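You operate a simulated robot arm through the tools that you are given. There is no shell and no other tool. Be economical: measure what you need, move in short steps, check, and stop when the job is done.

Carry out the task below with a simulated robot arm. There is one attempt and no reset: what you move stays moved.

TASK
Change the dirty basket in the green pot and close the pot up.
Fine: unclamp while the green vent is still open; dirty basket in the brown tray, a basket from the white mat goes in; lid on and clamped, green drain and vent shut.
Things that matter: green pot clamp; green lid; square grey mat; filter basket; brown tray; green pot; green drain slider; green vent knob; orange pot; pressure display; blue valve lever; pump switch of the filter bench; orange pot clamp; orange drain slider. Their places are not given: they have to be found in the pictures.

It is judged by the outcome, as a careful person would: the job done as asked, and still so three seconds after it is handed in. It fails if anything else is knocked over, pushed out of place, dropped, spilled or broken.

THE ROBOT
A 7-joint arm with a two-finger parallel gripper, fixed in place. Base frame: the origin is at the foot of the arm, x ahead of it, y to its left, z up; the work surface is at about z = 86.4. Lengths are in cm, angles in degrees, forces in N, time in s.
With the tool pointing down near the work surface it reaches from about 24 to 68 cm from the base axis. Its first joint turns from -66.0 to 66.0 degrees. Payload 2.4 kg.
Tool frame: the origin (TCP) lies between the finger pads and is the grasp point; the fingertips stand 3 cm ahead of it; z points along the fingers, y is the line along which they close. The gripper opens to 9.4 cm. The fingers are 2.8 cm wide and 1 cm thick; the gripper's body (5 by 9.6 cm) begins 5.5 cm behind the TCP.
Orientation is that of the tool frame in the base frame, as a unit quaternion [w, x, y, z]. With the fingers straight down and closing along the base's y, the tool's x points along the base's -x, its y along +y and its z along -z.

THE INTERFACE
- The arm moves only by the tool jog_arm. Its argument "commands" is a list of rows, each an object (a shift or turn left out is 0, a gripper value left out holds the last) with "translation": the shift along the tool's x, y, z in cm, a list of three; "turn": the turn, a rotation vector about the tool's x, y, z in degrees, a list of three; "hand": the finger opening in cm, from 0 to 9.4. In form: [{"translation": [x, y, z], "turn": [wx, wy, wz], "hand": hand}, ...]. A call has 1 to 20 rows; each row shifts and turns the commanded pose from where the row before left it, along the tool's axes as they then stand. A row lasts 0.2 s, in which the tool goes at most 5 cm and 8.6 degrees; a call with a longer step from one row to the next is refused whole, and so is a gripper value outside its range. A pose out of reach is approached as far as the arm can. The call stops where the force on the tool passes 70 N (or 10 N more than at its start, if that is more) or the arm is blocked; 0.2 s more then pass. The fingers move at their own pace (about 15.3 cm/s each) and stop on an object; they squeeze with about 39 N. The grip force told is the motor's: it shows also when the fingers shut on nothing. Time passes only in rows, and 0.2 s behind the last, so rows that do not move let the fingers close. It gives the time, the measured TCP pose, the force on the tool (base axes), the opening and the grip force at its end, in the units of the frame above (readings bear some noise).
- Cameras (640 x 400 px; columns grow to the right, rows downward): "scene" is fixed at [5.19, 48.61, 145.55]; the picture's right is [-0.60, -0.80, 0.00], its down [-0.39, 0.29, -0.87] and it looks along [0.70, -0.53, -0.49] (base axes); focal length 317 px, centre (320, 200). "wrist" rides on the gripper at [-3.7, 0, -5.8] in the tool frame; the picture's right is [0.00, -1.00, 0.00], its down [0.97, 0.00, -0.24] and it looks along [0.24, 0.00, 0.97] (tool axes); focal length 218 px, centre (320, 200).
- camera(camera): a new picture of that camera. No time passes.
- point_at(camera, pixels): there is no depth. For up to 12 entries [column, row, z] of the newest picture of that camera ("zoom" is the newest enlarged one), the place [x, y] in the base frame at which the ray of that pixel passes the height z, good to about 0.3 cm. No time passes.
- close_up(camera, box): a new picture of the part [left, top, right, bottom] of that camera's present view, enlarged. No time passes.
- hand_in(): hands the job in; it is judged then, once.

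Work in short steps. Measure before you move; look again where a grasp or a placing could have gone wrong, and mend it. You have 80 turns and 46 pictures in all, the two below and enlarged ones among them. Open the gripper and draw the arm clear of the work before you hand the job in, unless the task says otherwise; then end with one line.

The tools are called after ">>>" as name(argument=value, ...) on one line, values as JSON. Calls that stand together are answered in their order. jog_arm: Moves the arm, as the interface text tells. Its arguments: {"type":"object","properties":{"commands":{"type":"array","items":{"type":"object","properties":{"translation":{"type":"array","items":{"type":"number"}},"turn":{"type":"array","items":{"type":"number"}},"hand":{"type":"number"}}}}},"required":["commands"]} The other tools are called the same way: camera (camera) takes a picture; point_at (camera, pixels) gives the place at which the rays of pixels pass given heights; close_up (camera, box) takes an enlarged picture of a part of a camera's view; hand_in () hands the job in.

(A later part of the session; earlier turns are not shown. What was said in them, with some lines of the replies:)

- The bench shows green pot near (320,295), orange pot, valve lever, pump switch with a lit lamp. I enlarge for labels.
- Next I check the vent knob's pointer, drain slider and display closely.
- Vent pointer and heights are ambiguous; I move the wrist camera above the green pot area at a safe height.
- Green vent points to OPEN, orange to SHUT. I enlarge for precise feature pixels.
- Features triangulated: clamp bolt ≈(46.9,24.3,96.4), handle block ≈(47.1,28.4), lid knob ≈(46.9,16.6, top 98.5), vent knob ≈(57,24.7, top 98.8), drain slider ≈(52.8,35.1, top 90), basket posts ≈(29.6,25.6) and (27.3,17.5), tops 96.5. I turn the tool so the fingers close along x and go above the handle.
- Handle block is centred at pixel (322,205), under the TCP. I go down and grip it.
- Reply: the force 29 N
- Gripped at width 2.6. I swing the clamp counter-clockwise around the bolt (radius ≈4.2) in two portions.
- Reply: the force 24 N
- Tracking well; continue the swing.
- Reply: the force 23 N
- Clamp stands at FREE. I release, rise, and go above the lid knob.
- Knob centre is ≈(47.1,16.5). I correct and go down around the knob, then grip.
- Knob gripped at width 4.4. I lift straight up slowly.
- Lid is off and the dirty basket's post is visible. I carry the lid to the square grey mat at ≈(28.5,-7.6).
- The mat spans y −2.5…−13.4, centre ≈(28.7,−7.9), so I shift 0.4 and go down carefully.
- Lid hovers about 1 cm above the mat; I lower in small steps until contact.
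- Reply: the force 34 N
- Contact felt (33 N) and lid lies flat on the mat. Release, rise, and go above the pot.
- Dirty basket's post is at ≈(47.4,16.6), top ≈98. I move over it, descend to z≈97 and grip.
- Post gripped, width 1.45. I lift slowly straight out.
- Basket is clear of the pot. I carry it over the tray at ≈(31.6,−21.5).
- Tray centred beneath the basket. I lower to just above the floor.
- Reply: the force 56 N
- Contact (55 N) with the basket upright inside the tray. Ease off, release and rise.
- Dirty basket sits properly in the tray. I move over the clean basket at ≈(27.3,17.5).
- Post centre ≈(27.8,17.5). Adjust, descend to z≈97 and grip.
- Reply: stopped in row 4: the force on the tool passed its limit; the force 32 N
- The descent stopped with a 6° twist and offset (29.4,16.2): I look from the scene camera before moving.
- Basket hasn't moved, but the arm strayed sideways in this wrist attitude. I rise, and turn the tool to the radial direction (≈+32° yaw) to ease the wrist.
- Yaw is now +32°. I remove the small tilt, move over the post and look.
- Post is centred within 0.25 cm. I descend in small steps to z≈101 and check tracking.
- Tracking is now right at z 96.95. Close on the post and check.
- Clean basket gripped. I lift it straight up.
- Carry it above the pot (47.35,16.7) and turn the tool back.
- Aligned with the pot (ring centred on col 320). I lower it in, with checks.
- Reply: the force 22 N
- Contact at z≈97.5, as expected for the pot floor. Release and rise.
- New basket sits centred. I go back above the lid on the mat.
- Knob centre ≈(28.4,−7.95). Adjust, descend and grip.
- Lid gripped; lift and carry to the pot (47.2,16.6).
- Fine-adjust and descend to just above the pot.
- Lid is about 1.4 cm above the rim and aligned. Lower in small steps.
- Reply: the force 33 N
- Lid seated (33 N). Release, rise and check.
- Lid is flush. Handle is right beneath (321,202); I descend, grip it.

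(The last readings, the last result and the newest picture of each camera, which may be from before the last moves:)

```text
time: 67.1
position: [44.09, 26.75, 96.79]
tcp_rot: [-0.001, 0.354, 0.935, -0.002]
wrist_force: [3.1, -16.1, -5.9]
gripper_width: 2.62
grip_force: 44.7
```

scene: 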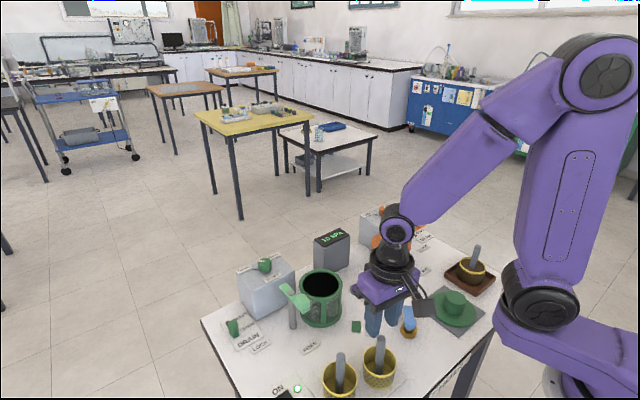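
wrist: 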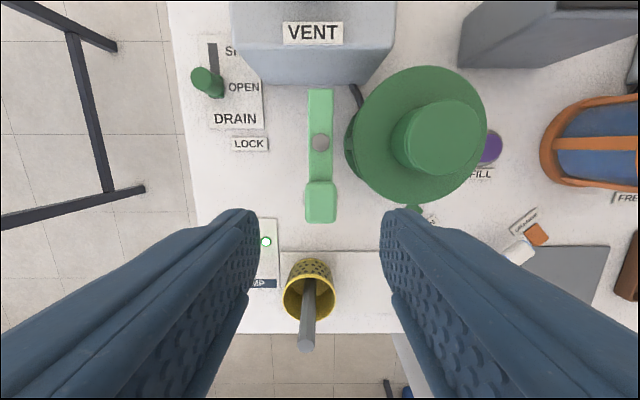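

Following well; finish the swing to LOCK.

>>> jog_arm(commands=[{"translation": [-0.04, 0.57, 0], "turn": [0, 0, 8.18]}, {"translation": [-0.04, 0.57, 0], "turn": [0, 0, 8.18]}, {"translation": [-0.04, 0.57, 0], "turn": [0, 0, 8.18]}, {"translation": [-0.04, 0.57, 0], "turn": [0, 0, 8.18]}, {"translation": [-0.04, 0.57, 0], "turn": [0, 0, 8.18]}, {"translation": [-0.04, 0.57, 0], "turn": [0, 0, 8.18]}, {}, {}])

>>> camera(camera="wrist")

```text
time: 68.9
position: [47.02, 28.29, 96.89]
tcp_rot: [0.001, 0.708, 0.707, -0.002]
wrist_force: [-12.9, -30.6, 16.8]
gripper_width: 2.65
grip_force: 44.8
```

```text
5 pictures are left
```

wrist: 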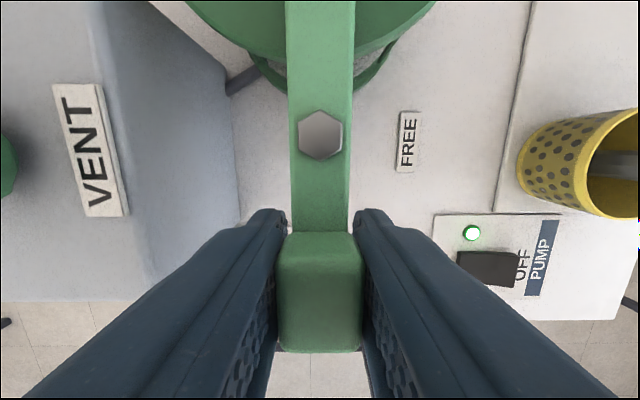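

Clamp is back at LOCK exactly as at first. Release, rise and move above the drain slider (≈52.8,35.1).

>>> jog_arm(commands=[{"hand": 4.8}, {}, {"translation": [0, 0, -3]}, {"translation": [0, 0, -4]}, {"translation": [2.3, 1.95, 0]}, {"translation": [2.3, 1.95, 0]}, {"translation": [2.3, 1.95, 0], "hand": 4.6}, {"translation": [0, 0, 3]}, {}, {}])

>>> camera(camera="wrist")

```text
time: 71.1
position: [52.86, 35.33, 100.75]
tcp_rot: [0.001, 0.707, 0.707, 0.0]
wrist_force: [0.8, 0.7, -0.1]
gripper_width: 4.62
grip_force: 0.0
```

```text
4 pictures are left
```

wrist: 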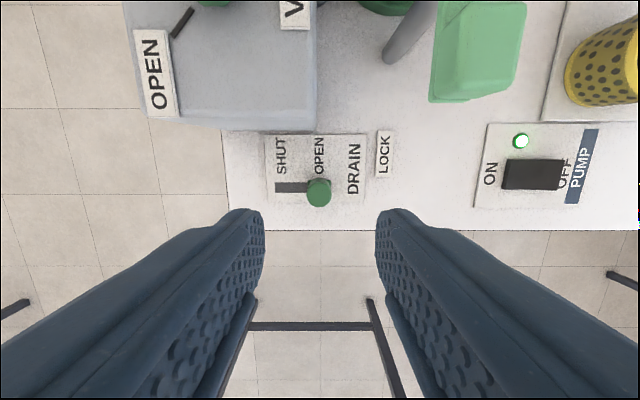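

Handle is at (319,194), directly under the TCP; slot runs ≈3.5–4 cm toward SHUT (+x). Descend and grip.

>>> jog_arm(commands=[{"translation": [-0.1, 0.05, 3]}, {"translation": [0, 0, 3]}, {"translation": [0, 0, 2.5]}, {"translation": [0, 0, 1.8]}, {}, {"hand": 0}, {}, {}])

```text
time: 72.9
position: [53.08, 35.25, 90.54]
tcp_rot: [0.001, 0.707, 0.707, -0.001]
wrist_force: [0.5, 1.0, -2.2]
gripper_width: 1.97
grip_force: 44.9
```

Gripped (1.97). Slide toward +x (tool y) 3 cm, then in small steps.

>>> jog_arm(commands=[{"translation": [0, 0.8, 0]}, {"translation": [0, 0.8, 0]}, {"translation": [0, 0.8, 0]}, {"translation": [0, 0.6, 0]}, {}])

```text
time: 74.1
position: [56.02, 35.23, 90.4]
tcp_rot: [0.001, 0.706, 0.708, -0.002]
wrist_force: [-0.7, 10.0, -10.1]
gripper_width: 1.96
grip_force: 45.7
```

>>> jog_arm(commands=[{"translation": [0, 0.3, 0]}, {"translation": [0, 0.2, 0]}, {"translation": [0, 0.2, 0]}, {}])

```text
time: 75.1
position: [56.55, 35.33, 90.51]
tcp_rot: [-0.001, 0.706, 0.708, -0.002]
wrist_force: [-13.2, 11.9, -6.7]
gripper_width: 1.98
grip_force: 45.2
```

>>> jog_arm(commands=[{"translation": [0, 0.2, 0]}, {"translation": [0, 0.15, 0]}, {}])

```text
time: 75.9
position: [56.67, 35.36, 90.56]
tcp_rot: [-0.001, 0.707, 0.708, -0.006]
wrist_force: [-38.5, -1.6, 6.2]
gripper_width: 1.99
grip_force: 45.2
```

End stop felt (−38 N) at x≈56.6: drain shut. Release, rise, turn back to yaw 0 and go above the vent knob.

>>> jog_arm(commands=[{"translation": [0, -0.3, 0]}, {"hand": 4.4}, {}, {"translation": [0, 0, -4]}, {"translation": [0, 0, -5]}, {"translation": [0, 0, -5]}, {"translation": [0, 0, -2]}, {"translation": [-3.5, 0.1, 0]}, {"translation": [-3.5, 0.1, 0]}, {"translation": [-3.6, 0.1, 0]}, {}])

>>> jog_arm(commands=[{"turn": [0, 0, -8.2]}, {"turn": [0, 0, -8.2]}, {"turn": [0, 0, -8.2]}, {"turn": [0, 0, -8.2]}, {"turn": [0, 0, -8.2]}, {"turn": [0, 0, -8.2]}, {"turn": [0, 0, -8.2]}, {"turn": [0, 0, -8.2]}, {"turn": [0, 0, -8.2]}, {"turn": [0, 0, -8.2]}, {"turn": [0, 0, -8.0]}, {}])

>>> camera(camera="wrist")

```text
time: 78.3
position: [56.93, 24.45, 106.66]
tcp_rot: [0.001, 0.708, 0.707, 0.0]
wrist_force: [0.4, 0.2, -0.6]
gripper_width: 4.41
grip_force: 0.0
```

```text
time: 80.9
position: [57.04, 24.59, 106.51]
tcp_rot: [0.0, -0.001, 1.0, -0.001]
wrist_force: [0.0, 0.0, 0.1]
gripper_width: 4.4
grip_force: 0.0
```

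```text
3 pictures are left
```

wrist: 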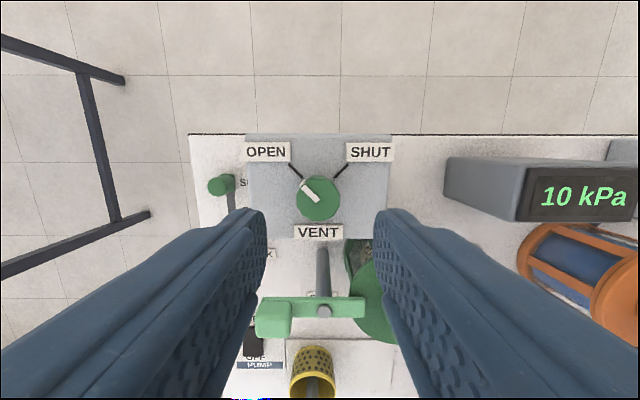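

Slider is at the SHUT end. Vent knob centre ≈(57.5,24.7); I descend over it and grip.

>>> jog_arm(commands=[{"translation": [-0.45, 0.1, 2]}, {"translation": [0, 0, 2]}, {"translation": [0, 0, 1.5]}, {"translation": [0, 0, 0.6]}, {}, {"hand": 0}, {}, {}])

```text
time: 82.7
position: [57.42, 24.72, 100.39]
tcp_rot: [0.0, 0.0, 1.0, 0.0]
wrist_force: [-1.6, -0.8, -1.8]
gripper_width: 2.88
grip_force: 45.1
```

Knob gripped (2.88, as measured). Turn clockwise seen from above, 90° toward SHUT.

>>> jog_arm(commands=[{"turn": [0, 0, 8.2]}, {"turn": [0, 0, 8.2]}, {"turn": [0, 0, 8.2]}, {"turn": [0, 0, 8.2]}, {"turn": [0, 0, 8.2]}, {"turn": [0, 0, 8.2]}, {"turn": [0, 0, 8.2]}, {"turn": [0, 0, 8.2]}, {"turn": [0, 0, 8.2]}, {"turn": [0, 0, 8.2]}, {"turn": [0, 0, 8.0]}, {}, {}])

```text
time: 85.5
position: [57.14, 24.61, 100.45]
tcp_rot: [-0.001, 0.707, 0.707, -0.005]
wrist_force: [-25.2, -18.1, 7.4]
gripper_width: 2.88
grip_force: 44.7
```

Turned the full 90°. Release, rise, and check the pointer.

>>> jog_arm(commands=[{"hand": 4.6}, {}, {"translation": [0, 0, -3]}, {"translation": [0, 0, -4]}, {}])

>>> camera(camera="wrist")

```text
time: 86.7
position: [57.41, 24.74, 107.43]
tcp_rot: [0.002, 0.707, 0.707, -0.002]
wrist_force: [0.3, 0.6, 0.0]
gripper_width: 4.61
grip_force: 0.0
```

```text
2 pictures are left
```

wrist: 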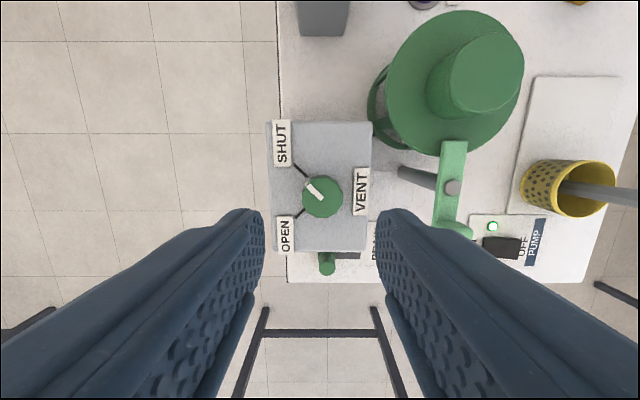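

Pointer is on the SHUT mark. I draw the arm up and back, then take a final look.

>>> jog_arm(commands=[{"translation": [0, 0, -4]}, {"translation": [0, 0, -4]}, {"translation": [0, 0, -4]}, {"translation": [0, 0, -4]}, {"translation": [-2, -4, 0]}, {"translation": [-2, -4, 0]}, {"translation": [-2, -4, 0]}, {"translation": [-2, -4, 0]}, {}])

>>> close_up(camera="scene", box=[190, 180, 510, 400])

```text
time: 88.7
position: [40.01, 15.58, 122.29]
tcp_rot: [0.001, 0.708, 0.706, -0.001]
wrist_force: [-0.3, 1.1, 0.0]
gripper_width: 4.61
grip_force: 0.0
out of reach, approached as far as the arm can: row 4
```

```text
1.82 times, centred on (350, 290) of scene
```

zoom: 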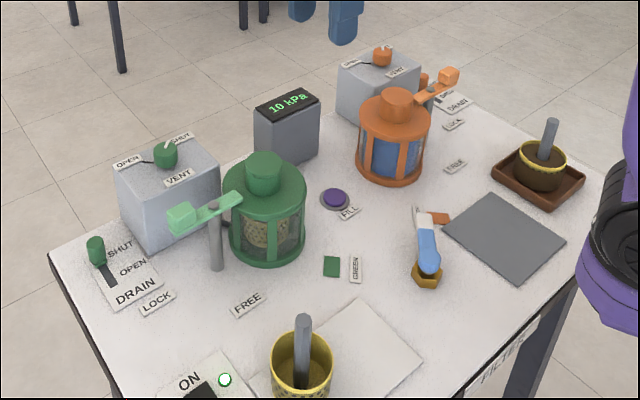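

Everything is in its final place: the lid is clamped, the drain and vent are shut, the dirty basket is in the tray, and nothing else has moved. I hand in.

>>> hand_in()

```text
The job is handed in.
```

The dirty basket is in the brown tray and a clean one from the white mat is in the green pot. The lid is on and clamped, and the green drain and vent are both shut.
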